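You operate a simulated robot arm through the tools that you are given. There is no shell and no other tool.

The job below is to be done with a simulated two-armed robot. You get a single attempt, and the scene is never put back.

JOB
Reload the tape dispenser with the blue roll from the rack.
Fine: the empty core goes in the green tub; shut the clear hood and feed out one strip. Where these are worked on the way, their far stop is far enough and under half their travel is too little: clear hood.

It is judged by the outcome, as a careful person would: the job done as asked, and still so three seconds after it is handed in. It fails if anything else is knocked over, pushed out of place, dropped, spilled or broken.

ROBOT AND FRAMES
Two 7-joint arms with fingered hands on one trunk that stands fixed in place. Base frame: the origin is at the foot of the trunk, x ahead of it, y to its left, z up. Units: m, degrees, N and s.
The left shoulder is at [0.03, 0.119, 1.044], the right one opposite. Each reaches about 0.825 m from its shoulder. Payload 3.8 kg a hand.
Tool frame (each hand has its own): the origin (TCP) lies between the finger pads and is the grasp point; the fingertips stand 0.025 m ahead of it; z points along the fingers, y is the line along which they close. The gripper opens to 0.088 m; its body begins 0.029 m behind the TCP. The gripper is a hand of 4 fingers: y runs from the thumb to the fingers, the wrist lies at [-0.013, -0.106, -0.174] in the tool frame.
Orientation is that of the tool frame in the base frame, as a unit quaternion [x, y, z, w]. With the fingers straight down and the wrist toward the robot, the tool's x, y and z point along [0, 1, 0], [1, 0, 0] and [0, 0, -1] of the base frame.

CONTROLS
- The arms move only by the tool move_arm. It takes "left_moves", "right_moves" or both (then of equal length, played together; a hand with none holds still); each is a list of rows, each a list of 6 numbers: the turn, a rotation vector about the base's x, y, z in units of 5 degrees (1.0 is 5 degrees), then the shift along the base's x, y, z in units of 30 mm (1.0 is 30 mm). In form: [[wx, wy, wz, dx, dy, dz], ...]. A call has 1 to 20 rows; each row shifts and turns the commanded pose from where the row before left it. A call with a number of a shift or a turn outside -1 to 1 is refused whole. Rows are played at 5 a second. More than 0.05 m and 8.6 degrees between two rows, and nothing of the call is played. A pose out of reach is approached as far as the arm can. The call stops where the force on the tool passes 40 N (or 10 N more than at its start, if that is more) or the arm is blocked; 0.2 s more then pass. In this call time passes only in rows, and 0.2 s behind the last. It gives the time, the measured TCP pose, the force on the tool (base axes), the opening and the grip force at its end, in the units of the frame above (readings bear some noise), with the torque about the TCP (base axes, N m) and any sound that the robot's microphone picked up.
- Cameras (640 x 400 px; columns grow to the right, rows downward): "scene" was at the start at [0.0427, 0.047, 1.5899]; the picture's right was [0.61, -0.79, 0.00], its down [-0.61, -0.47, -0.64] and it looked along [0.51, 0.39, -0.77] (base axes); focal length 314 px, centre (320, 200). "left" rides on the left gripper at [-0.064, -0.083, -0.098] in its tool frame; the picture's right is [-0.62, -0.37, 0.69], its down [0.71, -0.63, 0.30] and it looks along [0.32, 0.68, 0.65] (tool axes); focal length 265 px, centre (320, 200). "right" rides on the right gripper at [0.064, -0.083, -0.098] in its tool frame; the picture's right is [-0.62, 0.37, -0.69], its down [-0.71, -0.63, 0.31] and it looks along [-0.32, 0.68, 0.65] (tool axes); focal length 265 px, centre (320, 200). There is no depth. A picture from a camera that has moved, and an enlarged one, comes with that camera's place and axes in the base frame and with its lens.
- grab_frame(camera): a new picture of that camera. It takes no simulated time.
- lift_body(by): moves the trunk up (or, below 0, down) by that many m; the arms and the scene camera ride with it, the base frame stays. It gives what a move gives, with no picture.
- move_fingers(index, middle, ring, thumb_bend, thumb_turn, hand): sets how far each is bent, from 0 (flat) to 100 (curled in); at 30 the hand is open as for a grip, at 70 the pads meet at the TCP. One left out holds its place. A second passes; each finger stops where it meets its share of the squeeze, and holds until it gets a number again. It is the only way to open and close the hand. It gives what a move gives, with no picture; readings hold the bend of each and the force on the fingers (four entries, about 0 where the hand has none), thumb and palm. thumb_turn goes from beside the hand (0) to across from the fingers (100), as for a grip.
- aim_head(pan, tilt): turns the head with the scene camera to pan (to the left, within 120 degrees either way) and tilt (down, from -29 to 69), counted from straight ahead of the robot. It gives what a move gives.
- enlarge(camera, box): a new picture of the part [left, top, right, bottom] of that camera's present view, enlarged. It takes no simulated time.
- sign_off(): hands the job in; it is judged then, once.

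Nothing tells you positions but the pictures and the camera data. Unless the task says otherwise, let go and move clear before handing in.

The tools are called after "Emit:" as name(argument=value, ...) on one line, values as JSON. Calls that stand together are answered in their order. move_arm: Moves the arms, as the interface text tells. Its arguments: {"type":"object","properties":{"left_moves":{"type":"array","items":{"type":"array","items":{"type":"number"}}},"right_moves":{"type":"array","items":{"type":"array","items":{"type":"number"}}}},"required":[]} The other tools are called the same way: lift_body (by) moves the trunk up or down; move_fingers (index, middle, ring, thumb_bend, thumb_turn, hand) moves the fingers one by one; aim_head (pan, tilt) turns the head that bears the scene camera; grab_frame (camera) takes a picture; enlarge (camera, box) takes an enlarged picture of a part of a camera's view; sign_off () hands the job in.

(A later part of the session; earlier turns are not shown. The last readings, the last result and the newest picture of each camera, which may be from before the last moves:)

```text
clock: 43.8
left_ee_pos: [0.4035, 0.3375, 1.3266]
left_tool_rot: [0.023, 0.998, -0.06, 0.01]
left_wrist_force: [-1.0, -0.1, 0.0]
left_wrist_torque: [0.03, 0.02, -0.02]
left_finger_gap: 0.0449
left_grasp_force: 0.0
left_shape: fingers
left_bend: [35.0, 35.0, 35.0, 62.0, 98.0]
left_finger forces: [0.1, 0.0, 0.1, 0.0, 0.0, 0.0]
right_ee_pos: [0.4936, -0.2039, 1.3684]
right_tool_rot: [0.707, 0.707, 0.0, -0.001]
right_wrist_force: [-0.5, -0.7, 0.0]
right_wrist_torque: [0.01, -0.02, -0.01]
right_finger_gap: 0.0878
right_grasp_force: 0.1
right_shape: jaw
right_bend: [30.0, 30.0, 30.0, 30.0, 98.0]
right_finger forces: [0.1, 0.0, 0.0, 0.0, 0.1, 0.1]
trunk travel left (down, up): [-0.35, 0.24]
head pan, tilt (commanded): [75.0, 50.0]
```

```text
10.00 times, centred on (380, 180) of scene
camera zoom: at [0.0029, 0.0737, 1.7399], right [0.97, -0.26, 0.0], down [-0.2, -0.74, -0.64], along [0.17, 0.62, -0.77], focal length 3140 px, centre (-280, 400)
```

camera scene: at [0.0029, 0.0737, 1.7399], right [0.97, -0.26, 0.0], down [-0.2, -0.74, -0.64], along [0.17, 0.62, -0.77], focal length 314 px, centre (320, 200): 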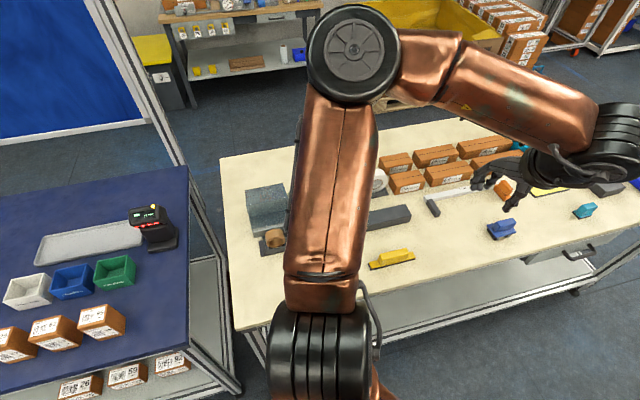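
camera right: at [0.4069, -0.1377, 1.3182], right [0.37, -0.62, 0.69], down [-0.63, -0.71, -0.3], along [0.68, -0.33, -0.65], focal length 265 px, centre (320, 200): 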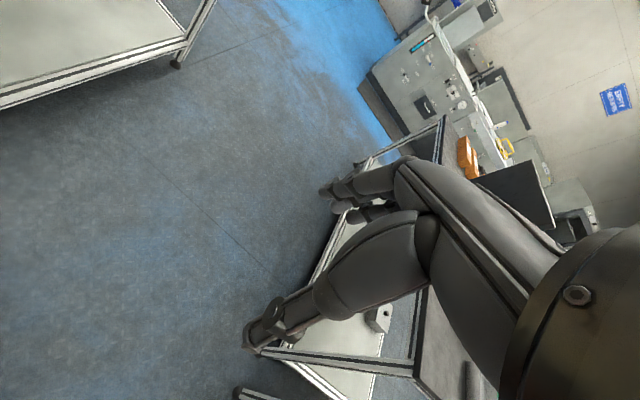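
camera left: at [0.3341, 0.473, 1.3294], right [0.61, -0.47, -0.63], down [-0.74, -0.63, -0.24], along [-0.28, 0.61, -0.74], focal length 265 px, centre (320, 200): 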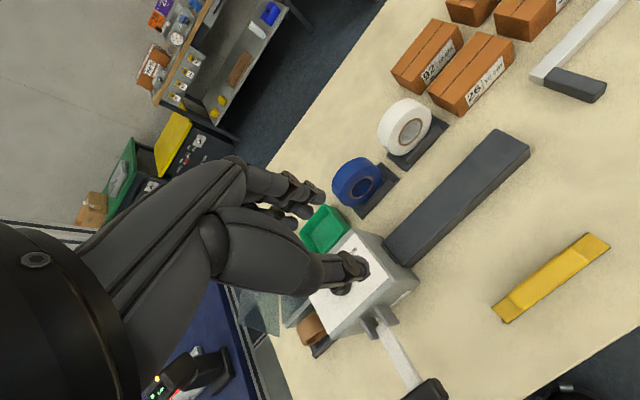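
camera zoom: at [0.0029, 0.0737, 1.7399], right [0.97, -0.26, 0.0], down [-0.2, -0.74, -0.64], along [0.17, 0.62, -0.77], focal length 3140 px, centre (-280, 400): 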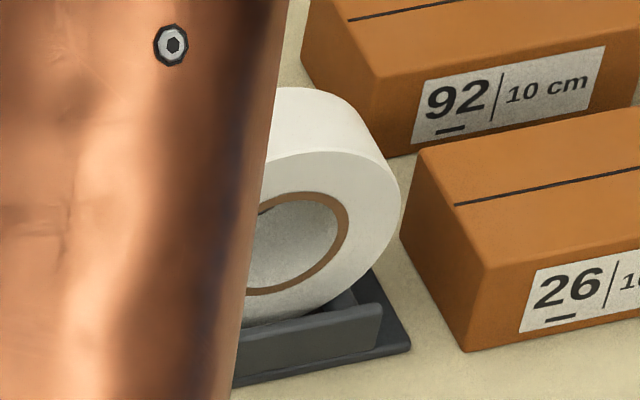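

The core spans y 0.611–0.640, centre z≈0.918, radius 0.03; the open hood rim is at y≈0.70, so I have finger room behind it. I'll set the hand to a ~50 mm gap and move above the core.

Emit:
move_fingers(hand="left", index=46, middle=46, ring=46, thumb_bend=46)

Emit:
move_arm(left_moves=[[0.2, 0.015, 0.035, -0.88, 0.62, -0.3], [0.2, 0.015, 0.035, -0.88, 0.62, -0.3], [0.2, 0.015, 0.035, -0.88, 0.62, -0.3], [0.2, 0.015, 0.035, -0.88, 0.62, -0.3], [0.2, 0.015, 0.035, -0.88, 0.62, -0.3], [0.2, 0.015, 0.035, -0.88, 0.62, -0.3], [0.2, 0.015, 0.035, -0.88, 0.62, -0.3], [0.2, 0.015, 0.035, -0.88, 0.62, -0.3], [0.2, 0.015, 0.035, -0.88, 0.62, -0.3], [0.2, 0.015, 0.035, -0.88, 0.62, -0.3], [0.2, 0.015, 0.035, -0.88, 0.62, -0.3], [0.2, 0.015, 0.035, -0.88, 0.62, -0.3], [0.2, 0.015, 0.035, -0.88, 0.62, -0.3], [0.2, 0.015, 0.035, -0.88, 0.62, -0.3], [0.2, 0.015, 0.035, -0.88, 0.62, -0.3]])

Emit:
grab_frame(camera="left")

Emit:
grab_frame(camera="scene")

```text
clock: 44.8
left_ee_pos: [0.403, 0.3384, 1.3268]
left_tool_rot: [0.023, 0.998, -0.059, 0.01]
left_wrist_force: [-0.7, 0.4, -0.1]
left_wrist_torque: [0.03, 0.02, -0.02]
left_finger_gap: 0.0504
left_grasp_force: 0.1
left_shape: fingers
left_bend: [46.0, 46.0, 46.0, 46.0, 98.0]
left_finger forces: [0.0, 0.0, 0.0, 0.0, 0.1, 0.0]
right_ee_pos: [0.4914, -0.204, 1.3683]
right_tool_rot: [0.707, 0.707, -0.001, -0.001]
right_wrist_force: [0.4, 0.1, 1.1]
right_wrist_torque: [0.01, 0.02, 0.0]
right_finger_gap: 0.0876
right_grasp_force: 0.1
right_shape: jaw
right_bend: [30.0, 30.0, 30.0, 30.0, 98.0]
right_finger forces: [0.0, 0.0, 0.0, 0.0, 0.0, 0.1]
trunk travel left (down, up): [-0.35, 0.24]
head pan, tilt (commanded): [75.0, 50.0]
```

```text
clock: 48.0
left_ee_pos: [0.0049, 0.6171, 1.19]
left_tool_rot: [-0.001, 0.997, 0.071, 0.0]
left_wrist_force: [-0.6, 0.8, -0.5]
left_wrist_torque: [-0.04, -0.03, -0.03]
left_finger_gap: 0.0506
left_grasp_force: 0.2
left_shape: fingers
left_bend: [46.0, 46.0, 46.0, 46.0, 98.0]
left_finger forces: [0.0, 0.0, 0.1, 0.0, 0.0, 0.1]
right_ee_pos: [0.49, -0.2029, 1.3692]
right_tool_rot: [0.707, 0.707, 0.0, 0.002]
right_wrist_force: [-0.6, 0.9, -0.1]
right_wrist_torque: [-0.02, 0.0, -0.03]
right_finger_gap: 0.0878
right_grasp_force: 0.1
right_shape: jaw
right_bend: [30.0, 30.0, 30.0, 30.0, 98.0]
right_finger forces: [0.1, 0.0, 0.0, 0.1, 0.0, 0.1]
trunk travel left (down, up): [-0.35, 0.24]
head pan, tilt (commanded): [75.0, 50.0]
```

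```text
taken
camera left: at [0.0687, 0.5211, 1.2757], right [0.62, -0.27, -0.74], down [-0.71, -0.58, -0.39], along [-0.33, 0.77, -0.55], focal length 265 px, centre (320, 200)
```

left: 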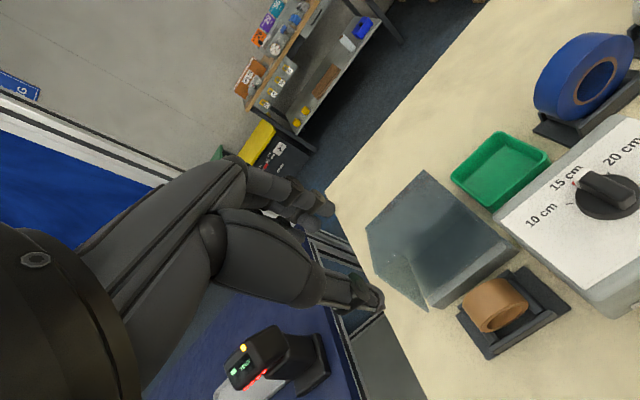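

```text
taken
camera scene: at [-0.0003, 0.0762, 1.7398], right [0.97, -0.26, 0.0], down [-0.2, -0.74, -0.64], along [0.17, 0.62, -0.77], focal length 314 px, centre (320, 200)
```

scene: 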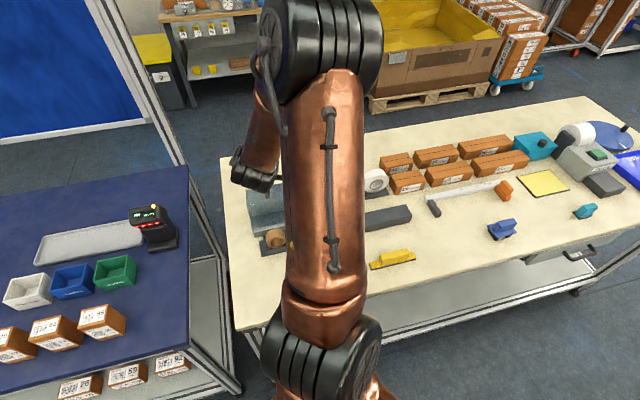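

Good close view. I'll enlarge to verify the core's position from this camera.

Emit:
enlarge(camera="left", box=[440, 240, 600, 370])

Emit:
enlarge(camera="left", box=[340, 120, 560, 320])

```text
3.08 times, centred on (520, 305) of left
camera zoom: at [0.0687, 0.5211, 1.2757], right [0.62, -0.27, -0.74], down [-0.71, -0.58, -0.39], along [-0.33, 0.77, -0.55], focal length 817 px, centre (-295, -123)
```

zoom: 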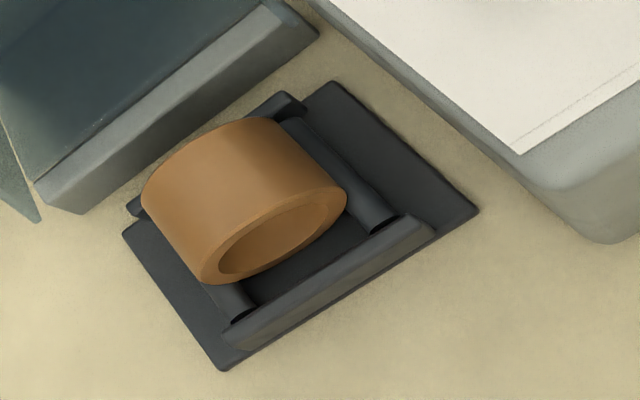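

```text
2.00 times, centred on (450, 220) of left
camera zoom: at [0.0687, 0.5211, 1.2757], right [0.62, -0.27, -0.74], down [-0.71, -0.58, -0.39], along [-0.33, 0.77, -0.55], focal length 531 px, centre (60, 160)
```

zoom: 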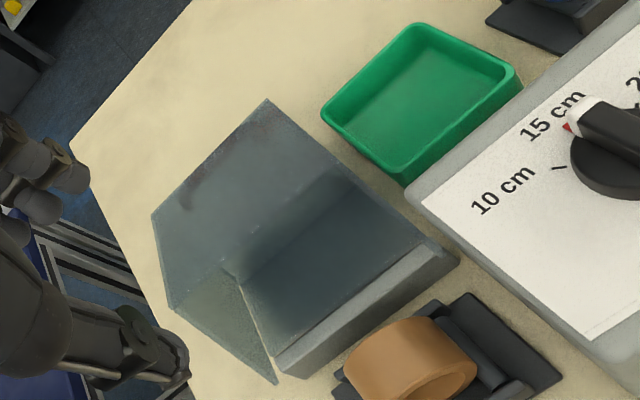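

Both cameras agree: core centre ≈ (0.008, 0.627, 0.915). I'll descend to just above it and check alignment.

Emit:
move_arm(left_moves=[[0, 0, 0, 0.05, 0.1, -0.9], [0, 0, 0, 0.05, 0.1, -0.9], [0, 0, 0, 0, 0.1, -0.9], [0, 0, 0, 0, 0.07, -0.9], [0, 0, 0, 0, 0, -0.9], [0, 0, 0, 0, 0, -0.9], [0, 0, 0, 0, 0, -0.9], [0, 0, 0, 0, 0, -0.8]])

Emit:
grab_frame(camera="left")

Emit:
enlarge(camera="scene", box=[220, 130, 320, 260])

```text
clock: 49.8
left_ee_pos: [0.0072, 0.6295, 0.9783]
left_tool_rot: [0.0, 0.997, 0.071, -0.001]
left_wrist_force: [0.0, -0.4, -1.0]
left_wrist_torque: [0.02, 0.0, -0.02]
left_finger_gap: 0.0503
left_grasp_force: 0.0
left_shape: fingers
left_bend: [46.0, 46.0, 46.0, 46.0, 98.0]
left_finger forces: [0.0, 0.0, 0.0, 0.1, 0.1, 0.0]
right_ee_pos: [0.4918, -0.2036, 1.3678]
right_tool_rot: [0.707, 0.708, -0.001, 0.0]
right_wrist_force: [0.0, 0.9, -0.4]
right_wrist_torque: [0.0, -0.02, 0.02]
right_finger_gap: 0.0874
right_grasp_force: 0.1
right_shape: jaw
right_bend: [30.0, 30.0, 30.0, 30.0, 98.0]
right_finger forces: [0.0, 0.0, 0.0, 0.1, 0.0, 0.0]
trunk travel left (down, up): [-0.35, 0.24]
head pan, tilt (commanded): [75.0, 50.0]
```

```text
taken
camera left: at [0.0726, 0.5328, 1.0629], right [0.62, -0.26, -0.74], down [-0.71, -0.58, -0.39], along [-0.33, 0.77, -0.55], focal length 265 px, centre (320, 200)
```

left: 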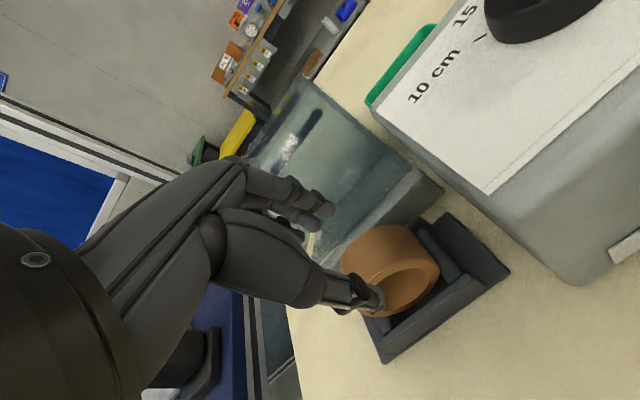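

```text
3.08 times, centred on (270, 195) of scene
camera zoom: at [0.0014, 0.0752, 1.7399], right [0.97, -0.26, 0.0], down [-0.2, -0.74, -0.64], along [0.17, 0.62, -0.77], focal length 966 px, centre (474, 215)
```

zoom: 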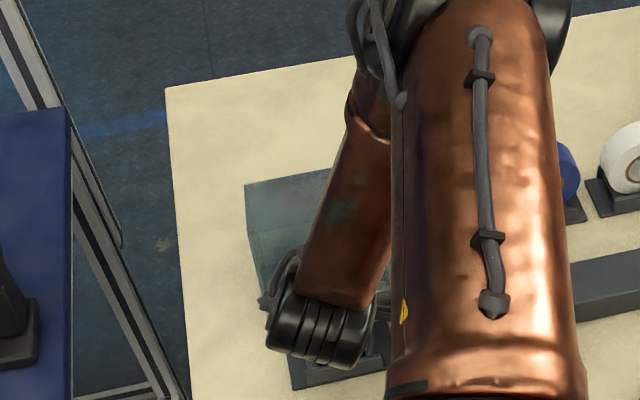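

The hand is just above the core. I'll enlarge to check lateral alignment before going lower.

Emit:
enlarge(camera="left", box=[280, 180, 480, 340])

```text
2.50 times, centred on (380, 260) of left
camera zoom: at [0.0726, 0.5328, 1.0629], right [0.62, -0.26, -0.74], down [-0.71, -0.58, -0.39], along [-0.33, 0.77, -0.55], focal length 664 px, centre (170, 50)
```

zoom: 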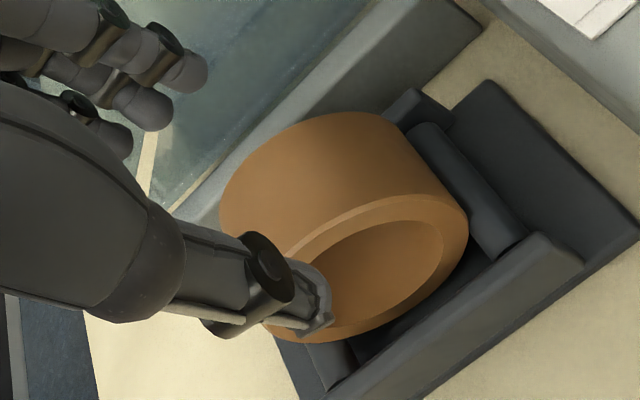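

Alignment looks good (core centre x≈0.01). Descending the last 4 cm so the pads straddle the top of the core.

Emit:
move_arm(left_moves=[[0, 0, 0, 0.1, -0.05, -0.5], [0, 0, 0, 0, -0.05, -0.5], [0, 0, 0, 0, 0, -0.4]])

Emit:
enlarge(camera="left", box=[260, 160, 480, 340])

```text
clock: 50.6
left_ee_pos: [0.0105, 0.6258, 0.9371]
left_tool_rot: [0.0, 0.997, 0.071, -0.001]
left_wrist_force: [-0.5, 0.6, 0.1]
left_wrist_torque: [-0.01, -0.01, 0.01]
left_finger_gap: 0.0503
left_grasp_force: 0.1
left_shape: fingers
left_bend: [46.0, 46.0, 46.0, 46.0, 98.0]
left_finger forces: [0.1, 0.0, 0.0, 0.0, 0.1, 0.0]
right_ee_pos: [0.491, -0.2041, 1.3676]
right_tool_rot: [0.707, 0.707, 0.0, 0.0]
right_wrist_force: [-0.4, 0.1, -0.4]
right_wrist_torque: [-0.01, 0.02, -0.01]
right_finger_gap: 0.0878
right_grasp_force: 0.2
right_shape: jaw
right_bend: [30.0, 30.0, 30.0, 30.0, 98.0]
right_finger forces: [0.1, 0.0, 0.0, 0.0, 0.1, 0.0]
trunk travel left (down, up): [-0.35, 0.24]
head pan, tilt (commanded): [75.0, 50.0]
```

```text
2.22 times, centred on (370, 250) of left
camera zoom: at [0.0756, 0.5298, 1.0213], right [0.62, -0.27, -0.74], down [-0.71, -0.58, -0.39], along [-0.33, 0.77, -0.55], focal length 590 px, centre (209, 89)
```

zoom: 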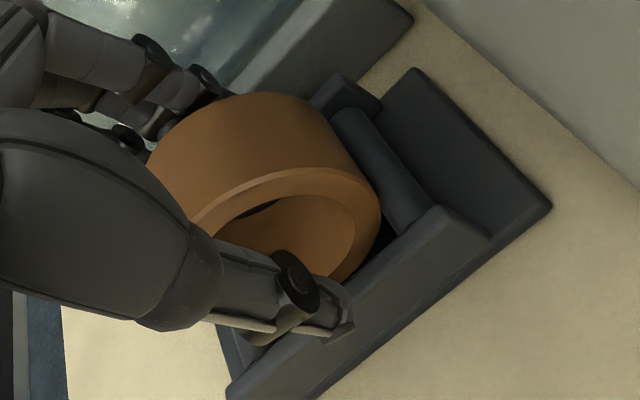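

Fingers are behind and thumb in front of the core. Closing gently to grip it.

Emit:
move_fingers(hand="left", index=63, middle=63, ring=63, thumb_bend=63)

Emit:
enlarge(camera="left", box=[260, 160, 480, 340])

```text
clock: 51.6
left_ee_pos: [0.0104, 0.6262, 0.9363]
left_tool_rot: [0.001, 0.997, 0.072, 0.001]
left_wrist_force: [-1.8, 1.1, 1.8]
left_wrist_torque: [-0.02, 0.05, -0.03]
left_finger_gap: 0.0262
left_grasp_force: 5.8
left_shape: fingers
left_bend: [59.0, 60.0, 61.0, 56.0, 97.0]
left_finger forces: [2.5, 2.2, 1.6, 0.1, 5.3, 0.1]
right_ee_pos: [0.4906, -0.2029, 1.3686]
right_tool_rot: [0.707, 0.707, -0.001, 0.0]
right_wrist_force: [-1.5, -0.1, -0.8]
right_wrist_torque: [0.0, 0.01, 0.01]
right_finger_gap: 0.0873
right_grasp_force: 0.1
right_shape: jaw
right_bend: [30.0, 30.0, 30.0, 30.0, 98.0]
right_finger forces: [0.0, 0.1, 0.0, 0.0, 0.0, 0.0]
trunk travel left (down, up): [-0.35, 0.24]
head pan, tilt (commanded): [75.0, 50.0]
```

```text
2.22 times, centred on (370, 250) of left
camera zoom: at [0.0752, 0.5299, 1.0217], right [0.62, -0.26, -0.74], down [-0.71, -0.58, -0.39], along [-0.33, 0.77, -0.55], focal length 590 px, centre (209, 89)
```

zoom: 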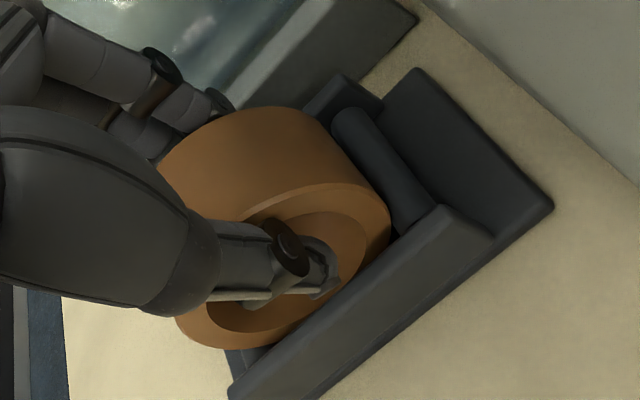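

The core is gripped (≈6 N on opposing pads). Lifting it straight up a little and checking.

Emit:
move_fingers(hand="left", index=66, middle=66, ring=66, thumb_bend=66)

Emit:
move_arm(left_moves=[[0, 0, 0, 0, 0, 0.3], [0, 0, 0, 0, 0, 0.5], [0, 0, 0, 0, 0, 0.7]])

Emit:
grab_frame(camera="left")

```text
clock: 52.6
left_ee_pos: [0.0098, 0.6267, 0.9353]
left_tool_rot: [0.0, 0.997, 0.071, 0.0]
left_wrist_force: [-3.1, 1.5, 2.3]
left_wrist_torque: [-0.01, 0.09, -0.06]
left_finger_gap: 0.0254
left_grasp_force: 8.5
left_shape: fingers
left_bend: [61.0, 62.0, 63.0, 56.0, 97.0]
left_finger forces: [3.7, 3.1, 2.3, 0.1, 8.0, 0.1]
right_ee_pos: [0.491, -0.2051, 1.3678]
right_tool_rot: [0.707, 0.708, 0.0, 0.0]
right_wrist_force: [0.7, 0.1, -0.7]
right_wrist_torque: [0.01, 0.0, 0.0]
right_finger_gap: 0.0875
right_grasp_force: 0.0
right_shape: jaw
right_bend: [30.0, 30.0, 30.0, 30.0, 98.0]
right_finger forces: [0.0, 0.0, 0.0, 0.0, 0.0, 0.0]
trunk travel left (down, up): [-0.35, 0.24]
head pan, tilt (commanded): [75.0, 50.0]
```

```text
clock: 53.4
left_ee_pos: [0.0116, 0.6264, 0.9806]
left_tool_rot: [-0.001, 0.997, 0.071, 0.001]
left_wrist_force: [0.0, -0.4, -0.5]
left_wrist_torque: [0.0, -0.03, -0.03]
left_finger_gap: 0.0255
left_grasp_force: 8.0
left_shape: fingers
left_bend: [61.0, 63.0, 64.0, 56.0, 96.0]
left_finger forces: [3.8, 2.6, 1.3, 0.0, 7.7, 0.1]
right_ee_pos: [0.4914, -0.2055, 1.3675]
right_tool_rot: [0.707, 0.707, 0.001, -0.001]
right_wrist_force: [0.1, -0.5, 0.4]
right_wrist_torque: [0.01, 0.01, -0.01]
right_finger_gap: 0.0877
right_grasp_force: 0.0
right_shape: jaw
right_bend: [30.0, 30.0, 30.0, 30.0, 98.0]
right_finger forces: [0.1, 0.0, 0.0, 0.1, 0.0, 0.1]
trunk travel left (down, up): [-0.35, 0.24]
head pan, tilt (commanded): [75.0, 50.0]
```

```text
taken
camera left: at [0.0771, 0.5303, 1.0663], right [0.62, -0.27, -0.74], down [-0.71, -0.58, -0.39], along [-0.32, 0.77, -0.55], focal length 265 px, centre (320, 200)
```

left: 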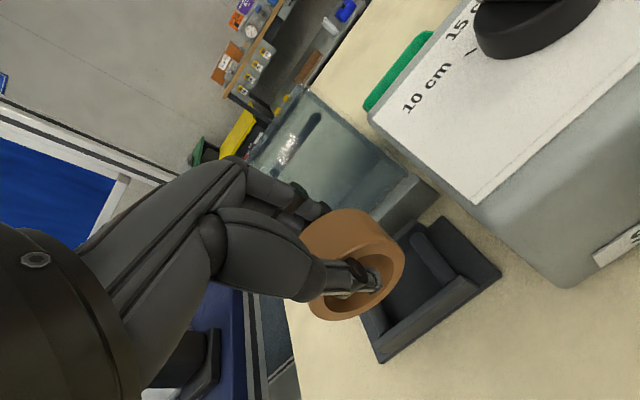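

The core is held securely. I'll raise it, carry it over the tub (centre ≈ (0.127, 0.758)) and tilt the hand back a bit so the palm clears the dispenser.

Emit:
move_arm(left_moves=[[0, 0, 0, 0, 0, 0.9], [0, 0, 0, 0, 0, 0.9], [0, 0, 0, 0, 0, 0.9], [0, 0, 0, 0, 0, 0.9], [0, 0, 0, 0, 0, 0.9], [0, 0, 0, 0, 0, 0.8], [-0.92, 0, 0, 0.774, 0.914, 0], [-0.92, 0, 0, 0.774, 0.914, 0], [-0.92, 0, 0, 0.774, 0.914, 0], [-0.92, 0, 0, 0.774, 0.914, 0], [-0.92, 0, 0, 0.774, 0.914, 0]])

Emit:
grab_frame(camera="left")

Emit:
grab_frame(camera="scene")

```text
clock: 55.8
left_ee_pos: [0.1269, 0.7649, 1.1399]
left_tool_rot: [0.0, 0.992, -0.129, -0.001]
left_wrist_force: [0.5, -0.9, -0.5]
left_wrist_torque: [0.0, 0.02, -0.03]
left_finger_gap: 0.0254
left_grasp_force: 7.3
left_shape: fingers
left_bend: [61.0, 63.0, 64.0, 57.0, 96.0]
left_finger forces: [4.0, 2.4, 1.2, 0.0, 7.4, 0.1]
right_ee_pos: [0.4916, -0.2032, 1.3683]
right_tool_rot: [0.707, 0.707, -0.001, 0.0]
right_wrist_force: [-1.1, 0.4, -0.3]
right_wrist_torque: [-0.03, 0.02, -0.04]
right_finger_gap: 0.0877
right_grasp_force: 0.0
right_shape: jaw
right_bend: [30.0, 30.0, 30.0, 30.0, 98.0]
right_finger forces: [0.0, 0.1, 0.1, 0.0, 0.0, 0.0]
trunk travel left (down, up): [-0.35, 0.24]
head pan, tilt (commanded): [75.0, 50.0]
```

```text
taken
camera left: at [0.1927, 0.7089, 1.2569], right [0.62, -0.53, -0.58], down [-0.71, -0.69, -0.13], along [-0.33, 0.49, -0.81], focal length 265 px, centre (320, 200)
```

left: 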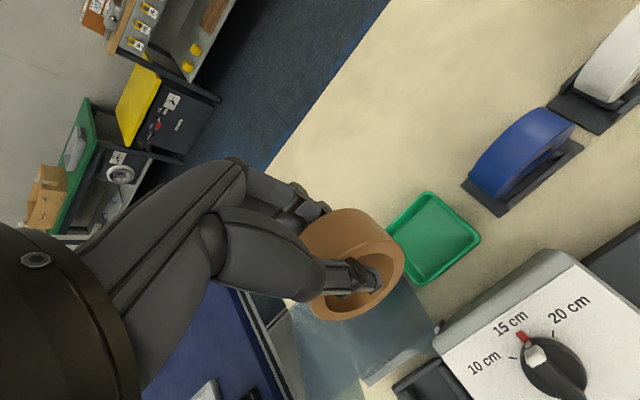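

```text
taken
camera scene: at [0.0024, 0.0763, 1.7398], right [0.97, -0.26, 0.0], down [-0.2, -0.74, -0.64], along [0.17, 0.62, -0.77], focal length 314 px, centre (320, 200)
```

scene: 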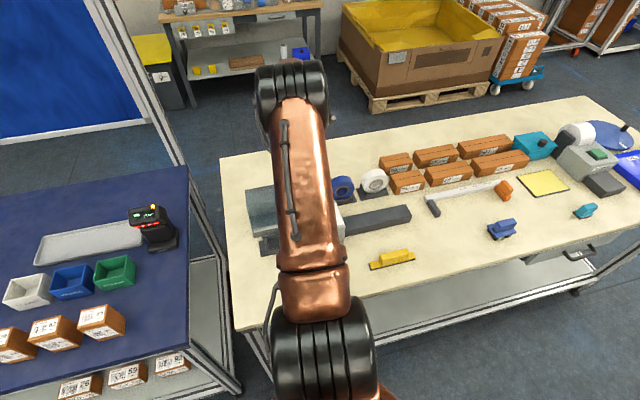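

The tub centre measures ≈ (0.128, 0.762) from here, matching the hand. Descending toward the tub.

Emit:
move_arm(left_moves=[[0, 0, 0, 0, 0.05, -0.9], [0, 0, 0, 0, 0, -0.9], [0, 0, 0, 0, 0, -0.9], [0, 0, 0, 0, 0, -0.9], [0, 0, 0, 0, 0, -0.9], [0, 0, 0, 0, 0, -0.8]])

Emit:
grab_frame(camera="left")

```text
clock: 57.2
left_ee_pos: [0.1275, 0.7657, 0.9811]
left_tool_rot: [0.001, 0.992, -0.128, 0.0]
left_wrist_force: [-0.3, -1.1, 0.4]
left_wrist_torque: [0.02, 0.0, 0.03]
left_finger_gap: 0.0252
left_grasp_force: 7.6
left_shape: fingers
left_bend: [61.0, 63.0, 64.0, 57.0, 96.0]
left_finger forces: [3.9, 2.5, 1.2, 0.0, 7.4, 0.1]
right_ee_pos: [0.4918, -0.2025, 1.3682]
right_tool_rot: [0.706, 0.708, 0.0, 0.0]
right_wrist_force: [-0.7, -0.4, 0.3]
right_wrist_torque: [0.0, 0.0, 0.0]
right_finger_gap: 0.0875
right_grasp_force: 0.0
right_shape: jaw
right_bend: [30.0, 30.0, 30.0, 30.0, 98.0]
right_finger forces: [0.1, 0.0, 0.0, 0.1, 0.0, 0.1]
trunk travel left (down, up): [-0.35, 0.24]
head pan, tilt (commanded): [75.0, 50.0]
```

```text
taken
camera left: at [0.1922, 0.7102, 1.0977], right [0.62, -0.53, -0.58], down [-0.71, -0.69, -0.13], along [-0.32, 0.49, -0.81], focal length 265 px, centre (320, 200)
```

left: 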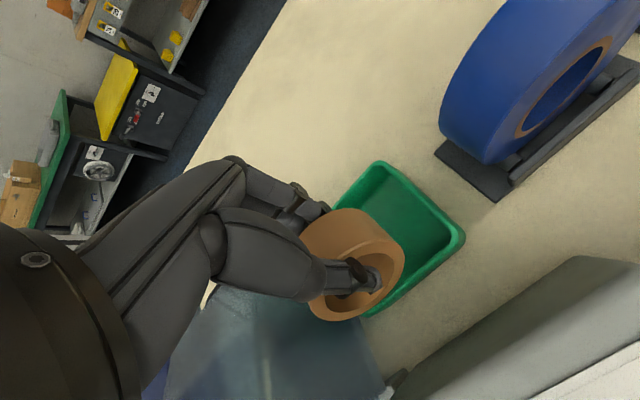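

Relative to the tub in this view the core is ~7 mm short in x and ~12 mm short in y, so I'll shift by that and lower further.

Emit:
move_arm(left_moves=[[0, 0, 0, 0.2, 0.38, 0], [0, 0, 0, 0, 0, -0.4], [0, 0, 0, 0, 0, -0.4]])

Emit:
grab_frame(camera="left")

```text
clock: 58.0
left_ee_pos: [0.1335, 0.7765, 0.9573]
left_tool_rot: [0.0, 0.992, -0.128, 0.0]
left_wrist_force: [-0.4, 0.9, -0.5]
left_wrist_torque: [0.0, -0.02, -0.04]
left_finger_gap: 0.0254
left_grasp_force: 7.1
left_shape: fingers
left_bend: [61.0, 63.0, 64.0, 57.0, 96.0]
left_finger forces: [3.9, 2.4, 1.2, 0.1, 7.3, 0.0]
right_ee_pos: [0.4916, -0.2044, 1.3685]
right_tool_rot: [0.707, 0.707, 0.0, 0.0]
right_wrist_force: [0.8, 0.2, 0.4]
right_wrist_torque: [-0.02, 0.01, -0.01]
right_finger_gap: 0.0878
right_grasp_force: 0.1
right_shape: jaw
right_bend: [30.0, 30.0, 30.0, 30.0, 98.0]
right_finger forces: [0.1, 0.0, 0.1, 0.0, 0.1, 0.0]
trunk travel left (down, up): [-0.35, 0.24]
head pan, tilt (commanded): [75.0, 50.0]
```

```text
taken
camera left: at [0.198, 0.721, 1.0737], right [0.62, -0.53, -0.58], down [-0.71, -0.69, -0.13], along [-0.33, 0.49, -0.81], focal length 265 px, centre (320, 200)
```

left: 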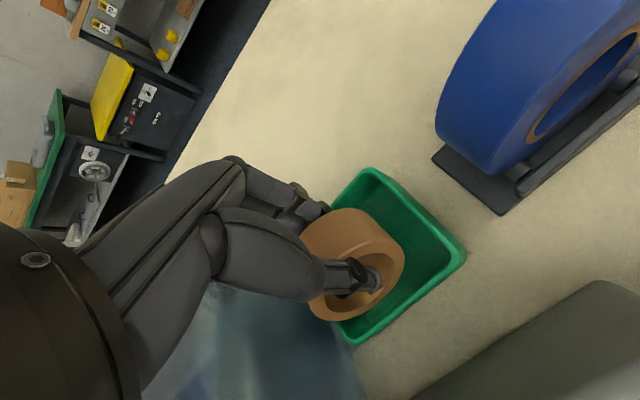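

Emit:
enlarge(camera="left", box=[270, 150, 490, 350])

```text
2.00 times, centred on (380, 250) of left
camera zoom: at [0.198, 0.721, 1.0737], right [0.62, -0.53, -0.58], down [-0.71, -0.69, -0.13], along [-0.33, 0.49, -0.81], focal length 531 px, centre (200, 100)
```

zoom: 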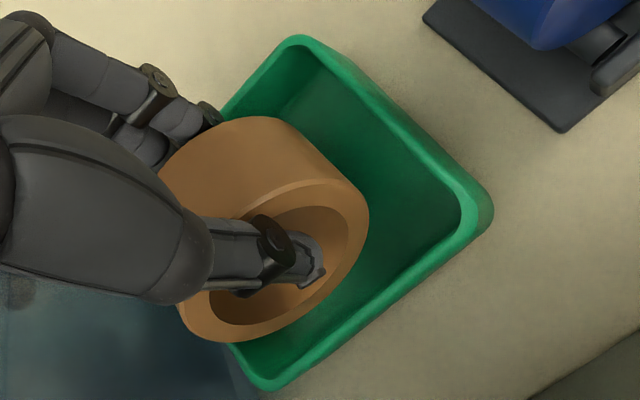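

The core is inside the tub's outline, a few mm toward one corner. I'll nudge it to centre and lower nearly to the floor.

Emit:
move_arm(left_moves=[[0, 0, 0, 0.13, 0.13, -0.1], [0, 0, 0, 0, 0, -0.2], [0, 0, 0, 0, 0, -0.1]])

Emit:
enlarge(camera="left", box=[270, 150, 490, 350])

```text
clock: 58.8
left_ee_pos: [0.1361, 0.7801, 0.9478]
left_tool_rot: [0.0, 0.992, -0.129, -0.001]
left_wrist_force: [-0.1, 0.1, -0.8]
left_wrist_torque: [-0.01, 0.01, 0.0]
left_finger_gap: 0.0253
left_grasp_force: 7.3
left_shape: fingers
left_bend: [61.0, 63.0, 64.0, 57.0, 96.0]
left_finger forces: [3.9, 2.4, 1.2, 0.0, 7.3, 0.0]
right_ee_pos: [0.4917, -0.204, 1.3691]
right_tool_rot: [0.707, 0.707, 0.0, 0.0]
right_wrist_force: [0.6, -0.1, 0.1]
right_wrist_torque: [0.01, 0.0, -0.06]
right_finger_gap: 0.0874
right_grasp_force: 0.0
right_shape: jaw
right_bend: [30.0, 30.0, 30.0, 30.0, 98.0]
right_finger forces: [0.1, 0.0, 0.0, 0.1, 0.0, 0.1]
trunk travel left (down, up): [-0.35, 0.24]
head pan, tilt (commanded): [75.0, 50.0]
```

```text
2.00 times, centred on (380, 250) of left
camera zoom: at [0.2015, 0.7241, 1.0626], right [0.62, -0.53, -0.58], down [-0.71, -0.69, -0.13], along [-0.33, 0.49, -0.81], focal length 531 px, centre (200, 100)
```

zoom: 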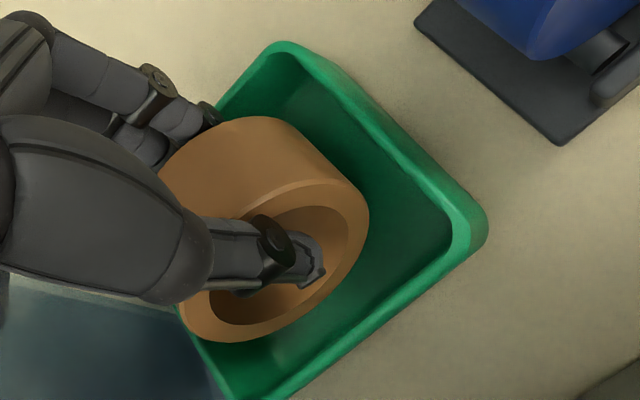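

The core is centred over the tub. I'll lower in small steps until it touches the floor.

Emit:
move_arm(left_moves=[[0, 0, 0, 0, 0, -0.1], [0, 0, 0, 0, 0, -0.1], [0, 0, 0, 0, 0, -0.1]])

```text
clock: 59.6
left_ee_pos: [0.1368, 0.7801, 0.9361]
left_tool_rot: [0.0, 0.992, -0.129, 0.0]
left_wrist_force: [0.2, -1.1, -1.1]
left_wrist_torque: [-0.04, 0.01, 0.02]
left_finger_gap: 0.0256
left_grasp_force: 7.5
left_shape: fingers
left_bend: [61.0, 63.0, 64.0, 57.0, 96.0]
left_finger forces: [4.0, 2.4, 1.2, 0.1, 7.3, 0.0]
right_ee_pos: [0.4912, -0.204, 1.368]
right_tool_rot: [0.707, 0.707, 0.0, 0.0]
right_wrist_force: [-0.4, -0.2, 0.3]
right_wrist_torque: [0.04, -0.01, -0.02]
right_finger_gap: 0.0875
right_grasp_force: 0.0
right_shape: jaw
right_bend: [30.0, 30.0, 30.0, 30.0, 98.0]
right_finger forces: [0.0, 0.1, 0.0, 0.0, 0.0, 0.1]
trunk travel left (down, up): [-0.35, 0.24]
head pan, tilt (commanded): [75.0, 50.0]
```

Emit:
enlarge(camera="left", box=[270, 150, 490, 350])

```text
2.00 times, centred on (380, 250) of left
camera zoom: at [0.2017, 0.7244, 1.0524], right [0.62, -0.53, -0.58], down [-0.71, -0.69, -0.13], along [-0.33, 0.49, -0.81], focal length 531 px, centre (200, 100)
```

zoom: 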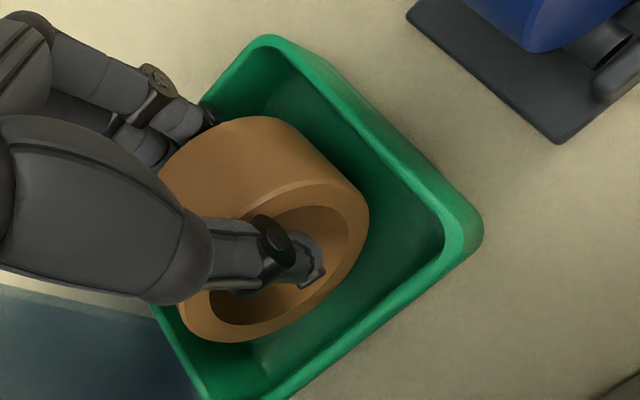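

Still no contact; the fingers are near the tub's back wall, so I'll shift a few mm toward the front and lower slightly more before releasing with the thumb first.

Emit:
move_arm(left_moves=[[0, 0, 0, 0, -0.13, 0], [0, 0, 0, 0, 0, -0.1], [0, 0, 0, 0, 0, -0.1]])

Emit:
enlarge(camera="left", box=[270, 150, 490, 350])

```text
clock: 60.4
left_ee_pos: [0.1367, 0.7767, 0.9315]
left_tool_rot: [0.0, 0.992, -0.128, -0.001]
left_wrist_force: [0.9, -0.9, 7.1]
left_wrist_torque: [-0.05, -0.04, -0.03]
left_finger_gap: 0.0253
left_grasp_force: 8.1
left_shape: fingers
left_bend: [61.0, 63.0, 65.0, 57.0, 95.0]
left_finger forces: [3.3, 2.3, 0.9, 0.0, 9.2, 0.1]
right_ee_pos: [0.4915, -0.2044, 1.3677]
right_tool_rot: [0.707, 0.707, 0.0, -0.001]
right_wrist_force: [0.6, 0.9, 0.1]
right_wrist_torque: [0.02, -0.01, 0.01]
right_finger_gap: 0.0876
right_grasp_force: 0.0
right_shape: jaw
right_bend: [30.0, 30.0, 30.0, 30.0, 98.0]
right_finger forces: [0.1, 0.0, 0.0, 0.1, 0.0, 0.1]
trunk travel left (down, up): [-0.35, 0.24]
head pan, tilt (commanded): [75.0, 50.0]
```

```text
2.00 times, centred on (380, 250) of left
camera zoom: at [0.2016, 0.7199, 1.0483], right [0.62, -0.53, -0.58], down [-0.71, -0.69, -0.14], along [-0.32, 0.5, -0.8], focal length 531 px, centre (200, 100)
```

zoom: 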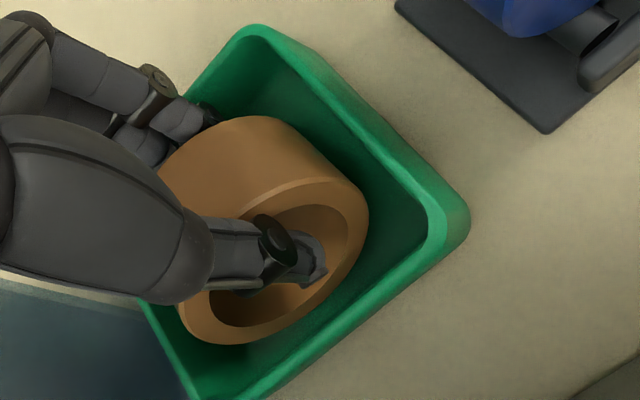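

The core has touched the tub floor (7 N). Releasing: thumb first.

Emit:
move_fingers(hand="left", thumb_bend=44)

Emit:
enlarge(camera="left", box=[270, 150, 490, 350])

```text
clock: 61.4
left_ee_pos: [0.1362, 0.775, 0.9318]
left_tool_rot: [0.0, 0.992, -0.129, -0.001]
left_wrist_force: [-0.3, 0.4, -0.2]
left_wrist_torque: [-0.02, 0.02, 0.0]
left_finger_gap: 0.0308
left_grasp_force: 0.8
left_shape: fingers
left_bend: [66.0, 66.0, 66.0, 44.0, 97.0]
left_finger forces: [0.1, 0.0, 0.0, 0.1, 0.2, 0.1]
right_ee_pos: [0.4914, -0.2056, 1.3683]
right_tool_rot: [0.707, 0.707, 0.0, 0.0]
right_wrist_force: [-0.8, 0.5, -0.8]
right_wrist_torque: [0.0, 0.0, 0.01]
right_finger_gap: 0.0875
right_grasp_force: 0.1
right_shape: jaw
right_bend: [30.0, 30.0, 30.0, 30.0, 98.0]
right_finger forces: [0.1, 0.0, 0.1, 0.1, 0.0, 0.1]
trunk travel left (down, up): [-0.35, 0.24]
head pan, tilt (commanded): [75.0, 50.0]
```

```text
2.00 times, centred on (380, 250) of left
camera zoom: at [0.2012, 0.7203, 1.0468], right [0.62, -0.53, -0.58], down [-0.71, -0.69, -0.13], along [-0.33, 0.49, -0.81], focal length 531 px, centre (200, 100)
```

zoom: 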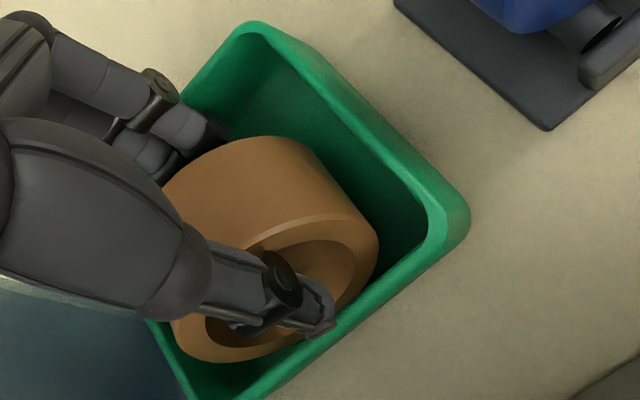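

The core is free in the tub. I'll ease the fingers back slightly and lift the hand straight out.

Emit:
move_fingers(hand="left", index=58, middle=58, ring=58)

Emit:
move_arm(left_moves=[[0, 0, 0, 0, 0, 0.2], [0, 0, 0, 0, 0, 0.3], [0, 0, 0, 0, 0, 0.4]])

Emit:
grab_frame(camera="left")

```text
clock: 62.4
left_ee_pos: [0.1359, 0.7764, 0.9294]
left_tool_rot: [0.0, 0.992, -0.128, 0.0]
left_wrist_force: [-0.1, -1.6, 0.5]
left_wrist_torque: [-0.03, -0.02, -0.04]
left_finger_gap: 0.0399
left_grasp_force: 0.2
left_shape: fingers
left_bend: [57.0, 58.0, 57.0, 44.0, 97.0]
left_finger forces: [0.0, 1.0, 0.0, 0.1, 0.0, 0.1]
right_ee_pos: [0.4915, -0.2041, 1.3684]
right_tool_rot: [0.707, 0.707, 0.0, 0.0]
right_wrist_force: [-1.2, 0.4, -0.2]
right_wrist_torque: [0.01, 0.02, -0.02]
right_finger_gap: 0.0877
right_grasp_force: 0.1
right_shape: jaw
right_bend: [30.0, 30.0, 30.0, 30.0, 98.0]
right_finger forces: [0.1, 0.0, 0.0, 0.1, 0.0, 0.0]
trunk travel left (down, up): [-0.35, 0.24]
head pan, tilt (commanded): [75.0, 50.0]
```

```text
clock: 63.2
left_ee_pos: [0.1351, 0.777, 0.9574]
left_tool_rot: [-0.001, 0.992, -0.129, 0.0]
left_wrist_force: [-0.1, 0.6, 0.6]
left_wrist_torque: [0.01, -0.03, 0.01]
left_finger_gap: 0.0402
left_grasp_force: 0.2
left_shape: fingers
left_bend: [57.0, 57.0, 57.0, 44.0, 97.0]
left_finger forces: [0.0, 0.0, 0.0, 0.0, 0.1, 0.0]
right_ee_pos: [0.4909, -0.2046, 1.3681]
right_tool_rot: [0.707, 0.707, 0.0, -0.001]
right_wrist_force: [0.2, -0.5, 0.1]
right_wrist_torque: [-0.02, 0.01, 0.0]
right_finger_gap: 0.0876
right_grasp_force: 0.1
right_shape: jaw
right_bend: [30.0, 30.0, 30.0, 30.0, 98.0]
right_finger forces: [0.0, 0.1, 0.0, 0.0, 0.0, 0.1]
trunk travel left (down, up): [-0.35, 0.24]
head pan, tilt (commanded): [75.0, 50.0]
```

```text
taken
camera left: at [0.201, 0.7216, 1.0736], right [0.62, -0.53, -0.58], down [-0.71, -0.69, -0.13], along [-0.33, 0.49, -0.81], focal length 265 px, centre (320, 200)
```

left: 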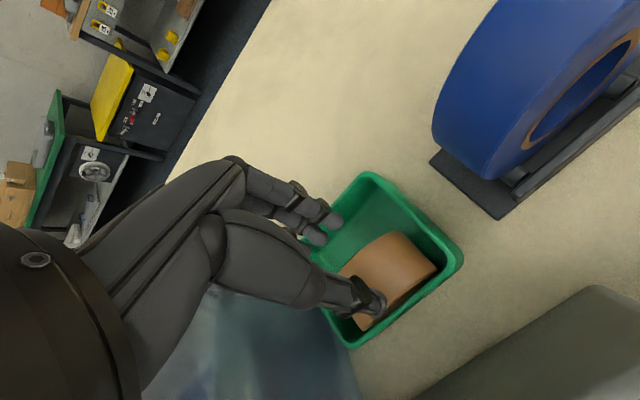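

The core stays in the tub. Raising the hand and moving above the blue roll for a measurement look.

Emit:
move_arm(left_moves=[[0, 0, 0, 0, 0, 0.9], [0, 0, 0, 0, 0, 0.9], [0, 0, 0, 0, 0, 0.9], [0, 0, 0, 0, 0, 0.9], [0, 0, 0, 0, 0, 0.9], [0, 0, 0, 0, 0, 0.9], [0.8, 0, 0, 0.85, -0.2, 0.2], [0.8, 0, 0, 0.85, -0.2, 0.2], [0.8, 0, 0, 0.85, -0.2, 0.2], [0.8, 0, 0, 0.85, -0.2, 0.2], [0.4, 0, 0, 0.8, -0.2, 0.2]])

Emit:
grab_frame(camera="left")

Emit:
grab_frame(camera="scene")

```text
clock: 65.6
left_ee_pos: [0.2627, 0.7458, 1.1521]
left_tool_rot: [0.0, 1.0, 0.029, 0.0]
left_wrist_force: [0.4, -0.5, 0.3]
left_wrist_torque: [0.04, -0.04, 0.01]
left_finger_gap: 0.0401
left_grasp_force: 0.1
left_shape: fingers
left_bend: [57.0, 57.0, 57.0, 44.0, 97.0]
left_finger forces: [0.0, 0.0, 0.0, 0.1, 0.1, 0.0]
right_ee_pos: [0.4923, -0.2039, 1.3686]
right_tool_rot: [0.707, 0.707, 0.0, 0.0]
right_wrist_force: [-0.4, -0.4, -0.3]
right_wrist_torque: [-0.01, 0.01, 0.02]
right_finger_gap: 0.0876
right_grasp_force: 0.1
right_shape: jaw
right_bend: [30.0, 30.0, 30.0, 30.0, 98.0]
right_finger forces: [0.0, 0.0, 0.0, 0.1, 0.0, 0.1]
trunk travel left (down, up): [-0.35, 0.24]
head pan, tilt (commanded): [75.0, 50.0]
```

```text
taken
camera left: at [0.327, 0.657, 1.2443], right [0.62, -0.33, -0.71], down [-0.71, -0.61, -0.34], along [-0.33, 0.72, -0.61], focal length 265 px, centre (320, 200)
```

left: 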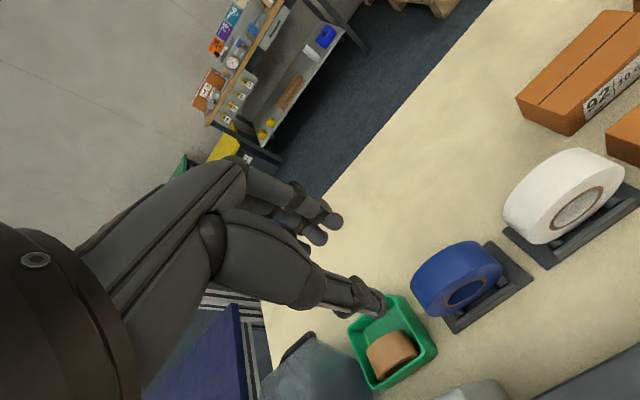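

```text
taken
camera scene: at [0.0022, 0.074, 1.7399], right [0.97, -0.26, 0.0], down [-0.2, -0.74, -0.64], along [0.17, 0.62, -0.77], focal length 314 px, centre (320, 200)
```

scene: 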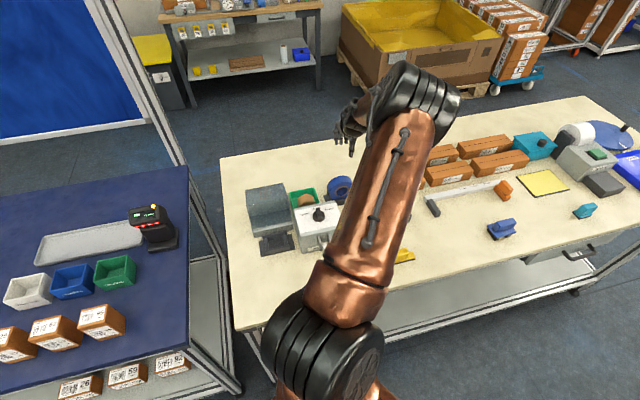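

Now I can see the roll in both cameras. Zooming for measurements of the roll and the empty cradle.

Emit:
enlarge(camera="left", box=[390, 210, 550, 340])

Emit:
enlarge(camera="scene", box=[300, 160, 370, 215])

Emit:
enlarge(camera="scene", box=[240, 180, 350, 265])

```text
3.08 times, centred on (470, 275) of left
camera zoom: at [0.327, 0.657, 1.2443], right [0.62, -0.33, -0.71], down [-0.71, -0.61, -0.34], along [-0.33, 0.72, -0.61], focal length 817 px, centre (-142, -31)
```

zoom: 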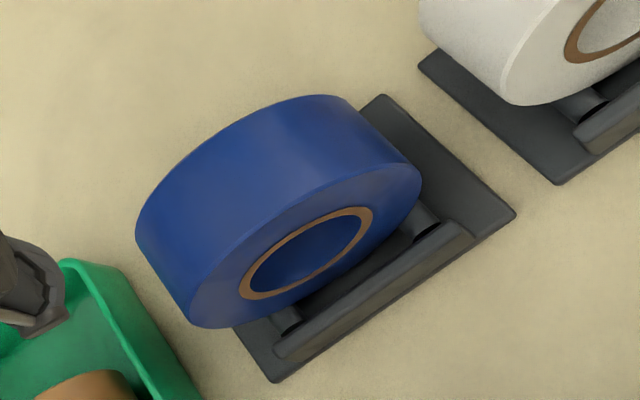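

```text
7.27 times, centred on (335, 188) of scene
camera zoom: at [0.0022, 0.074, 1.7399], right [0.97, -0.26, 0.0], down [-0.2, -0.74, -0.64], along [0.17, 0.62, -0.77], focal length 2284 px, centre (211, 291)
```

zoom: 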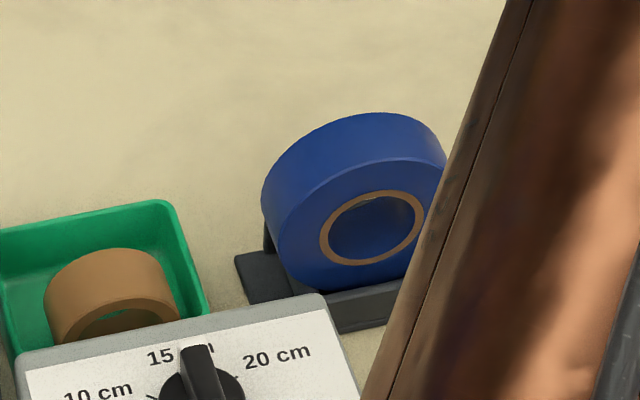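

```text
4.71 times, centred on (295, 222) of scene
camera zoom: at [0.0022, 0.074, 1.7399], right [0.97, -0.26, 0.0], down [-0.2, -0.74, -0.64], along [0.17, 0.62, -0.77], focal length 1478 px, centre (438, 94)
```

zoom: 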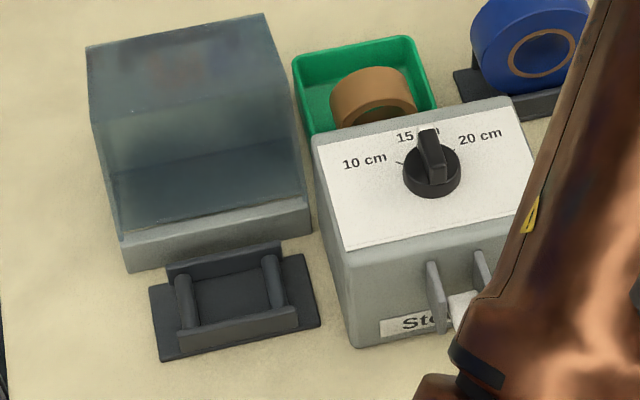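

The roll's front hole centre triangulates to (0.261, 0.749, 0.929), radius ≈0.043, mid-plane y≈0.763; the cradle centre is ≈ (0.0065, 0.624). I'll open the fingers to about 55 mm and descend over the roll with the same hand tilt I'll use for placing.

Emit:
move_fingers(hand="left", index=44, middle=44, ring=44, thumb_bend=44)

Emit:
move_arm(left_moves=[[0.5, 0, 0, 0, 0.28, -0.9], [0.45, 0, 0, 0, 0.28, -0.9], [0, 0, 0, 0, 0, -0.9], [0, 0, 0, 0, 0, -0.9], [0, 0, 0, 0, 0, -0.9]])

Emit:
grab_frame(camera="left")

```text
clock: 66.6
left_ee_pos: [0.2614, 0.7452, 1.1513]
left_tool_rot: [-0.001, 1.0, 0.028, 0.0]
left_wrist_force: [-0.4, -0.6, -0.4]
left_wrist_torque: [0.01, 0.01, -0.01]
left_finger_gap: 0.0548
left_grasp_force: 0.0
left_shape: fingers
left_bend: [44.0, 44.0, 44.0, 44.0, 97.0]
left_finger forces: [0.1, 0.0, 0.0, 0.0, 0.0, 0.1]
right_ee_pos: [0.4917, -0.2034, 1.368]
right_tool_rot: [0.707, 0.707, 0.0, -0.001]
right_wrist_force: [0.2, -0.1, -0.6]
right_wrist_torque: [0.02, -0.01, -0.02]
right_finger_gap: 0.0875
right_grasp_force: 0.0
right_shape: jaw
right_bend: [30.0, 30.0, 30.0, 30.0, 98.0]
right_finger forces: [0.0, 0.0, 0.1, 0.1, 0.0, 0.0]
trunk travel left (down, up): [-0.35, 0.24]
head pan, tilt (commanded): [75.0, 50.0]
```

```text
clock: 67.8
left_ee_pos: [0.2624, 0.764, 1.0135]
left_tool_rot: [0.001, 0.998, 0.07, 0.0]
left_wrist_force: [0.9, -0.1, 1.6]
left_wrist_torque: [0.02, 0.0, 0.01]
left_finger_gap: 0.0549
left_grasp_force: 0.2
left_shape: fingers
left_bend: [44.0, 44.0, 44.0, 44.0, 97.0]
left_finger forces: [0.1, 0.0, 0.0, 0.0, 0.1, 0.0]
right_ee_pos: [0.4915, -0.2026, 1.3688]
right_tool_rot: [0.707, 0.707, 0.001, 0.0]
right_wrist_force: [-0.3, 0.0, -0.6]
right_wrist_torque: [0.01, 0.01, 0.06]
right_finger_gap: 0.0876
right_grasp_force: 0.1
right_shape: jaw
right_bend: [30.0, 30.0, 30.0, 30.0, 98.0]
right_finger forces: [0.1, 0.0, 0.0, 0.0, 0.1, 0.0]
trunk travel left (down, up): [-0.35, 0.24]
head pan, tilt (commanded): [75.0, 50.0]
```

```text
taken
camera left: at [0.327, 0.6672, 1.099], right [0.62, -0.27, -0.74], down [-0.71, -0.58, -0.39], along [-0.33, 0.77, -0.55], focal length 265 px, centre (320, 200)
```

left: 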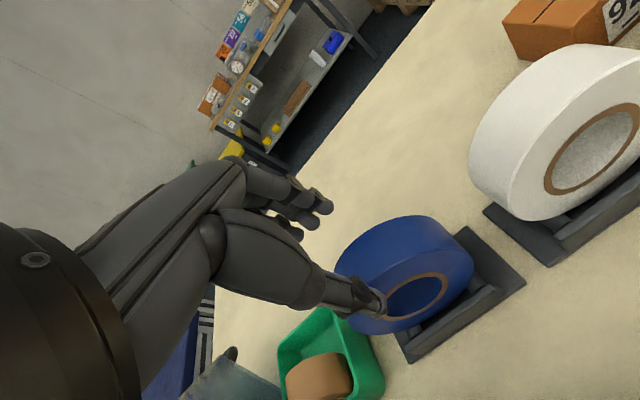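

Alignment matches prediction. Descending so the pads straddle the roll's upper rim.

Emit:
move_arm(left_moves=[[0, 0, 0, -0.03, 0, -0.7], [0, 0, 0, 0, 0, -0.7], [0, 0, 0, 0, 0, -0.5]])

Emit:
enlarge(camera="left", box=[260, 160, 500, 350])

```text
clock: 68.6
left_ee_pos: [0.2612, 0.7614, 0.957]
left_tool_rot: [0.0, 0.998, 0.07, 0.0]
left_wrist_force: [-0.5, -0.5, -0.4]
left_wrist_torque: [-0.02, 0.02, -0.03]
left_finger_gap: 0.0543
left_grasp_force: 0.1
left_shape: fingers
left_bend: [44.0, 44.0, 44.0, 44.0, 97.0]
left_finger forces: [0.0, 0.0, 0.0, 0.1, 0.0, 0.0]
right_ee_pos: [0.4918, -0.2058, 1.369]
right_tool_rot: [0.707, 0.707, -0.001, -0.001]
right_wrist_force: [0.6, 0.3, -0.2]
right_wrist_torque: [-0.02, 0.0, 0.01]
right_finger_gap: 0.0874
right_grasp_force: 0.0
right_shape: jaw
right_bend: [30.0, 30.0, 30.0, 30.0, 98.0]
right_finger forces: [0.0, 0.0, 0.1, 0.0, 0.0, 0.1]
trunk travel left (down, up): [-0.35, 0.24]
head pan, tilt (commanded): [75.0, 50.0]
```

```text
2.11 times, centred on (380, 255) of left
camera zoom: at [0.3271, 0.6657, 1.0426], right [0.62, -0.27, -0.74], down [-0.71, -0.58, -0.39], along [-0.33, 0.77, -0.55], focal length 559 px, centre (194, 84)
```

zoom: 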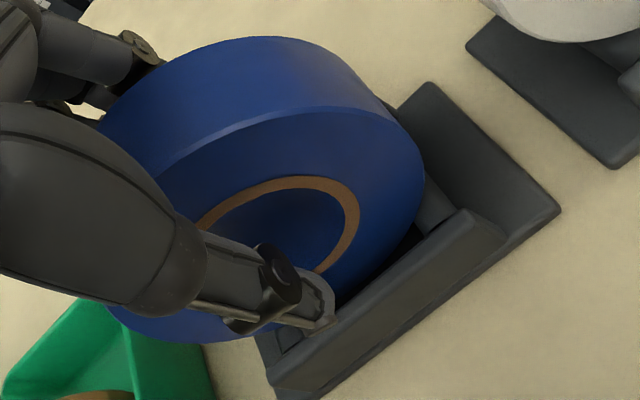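

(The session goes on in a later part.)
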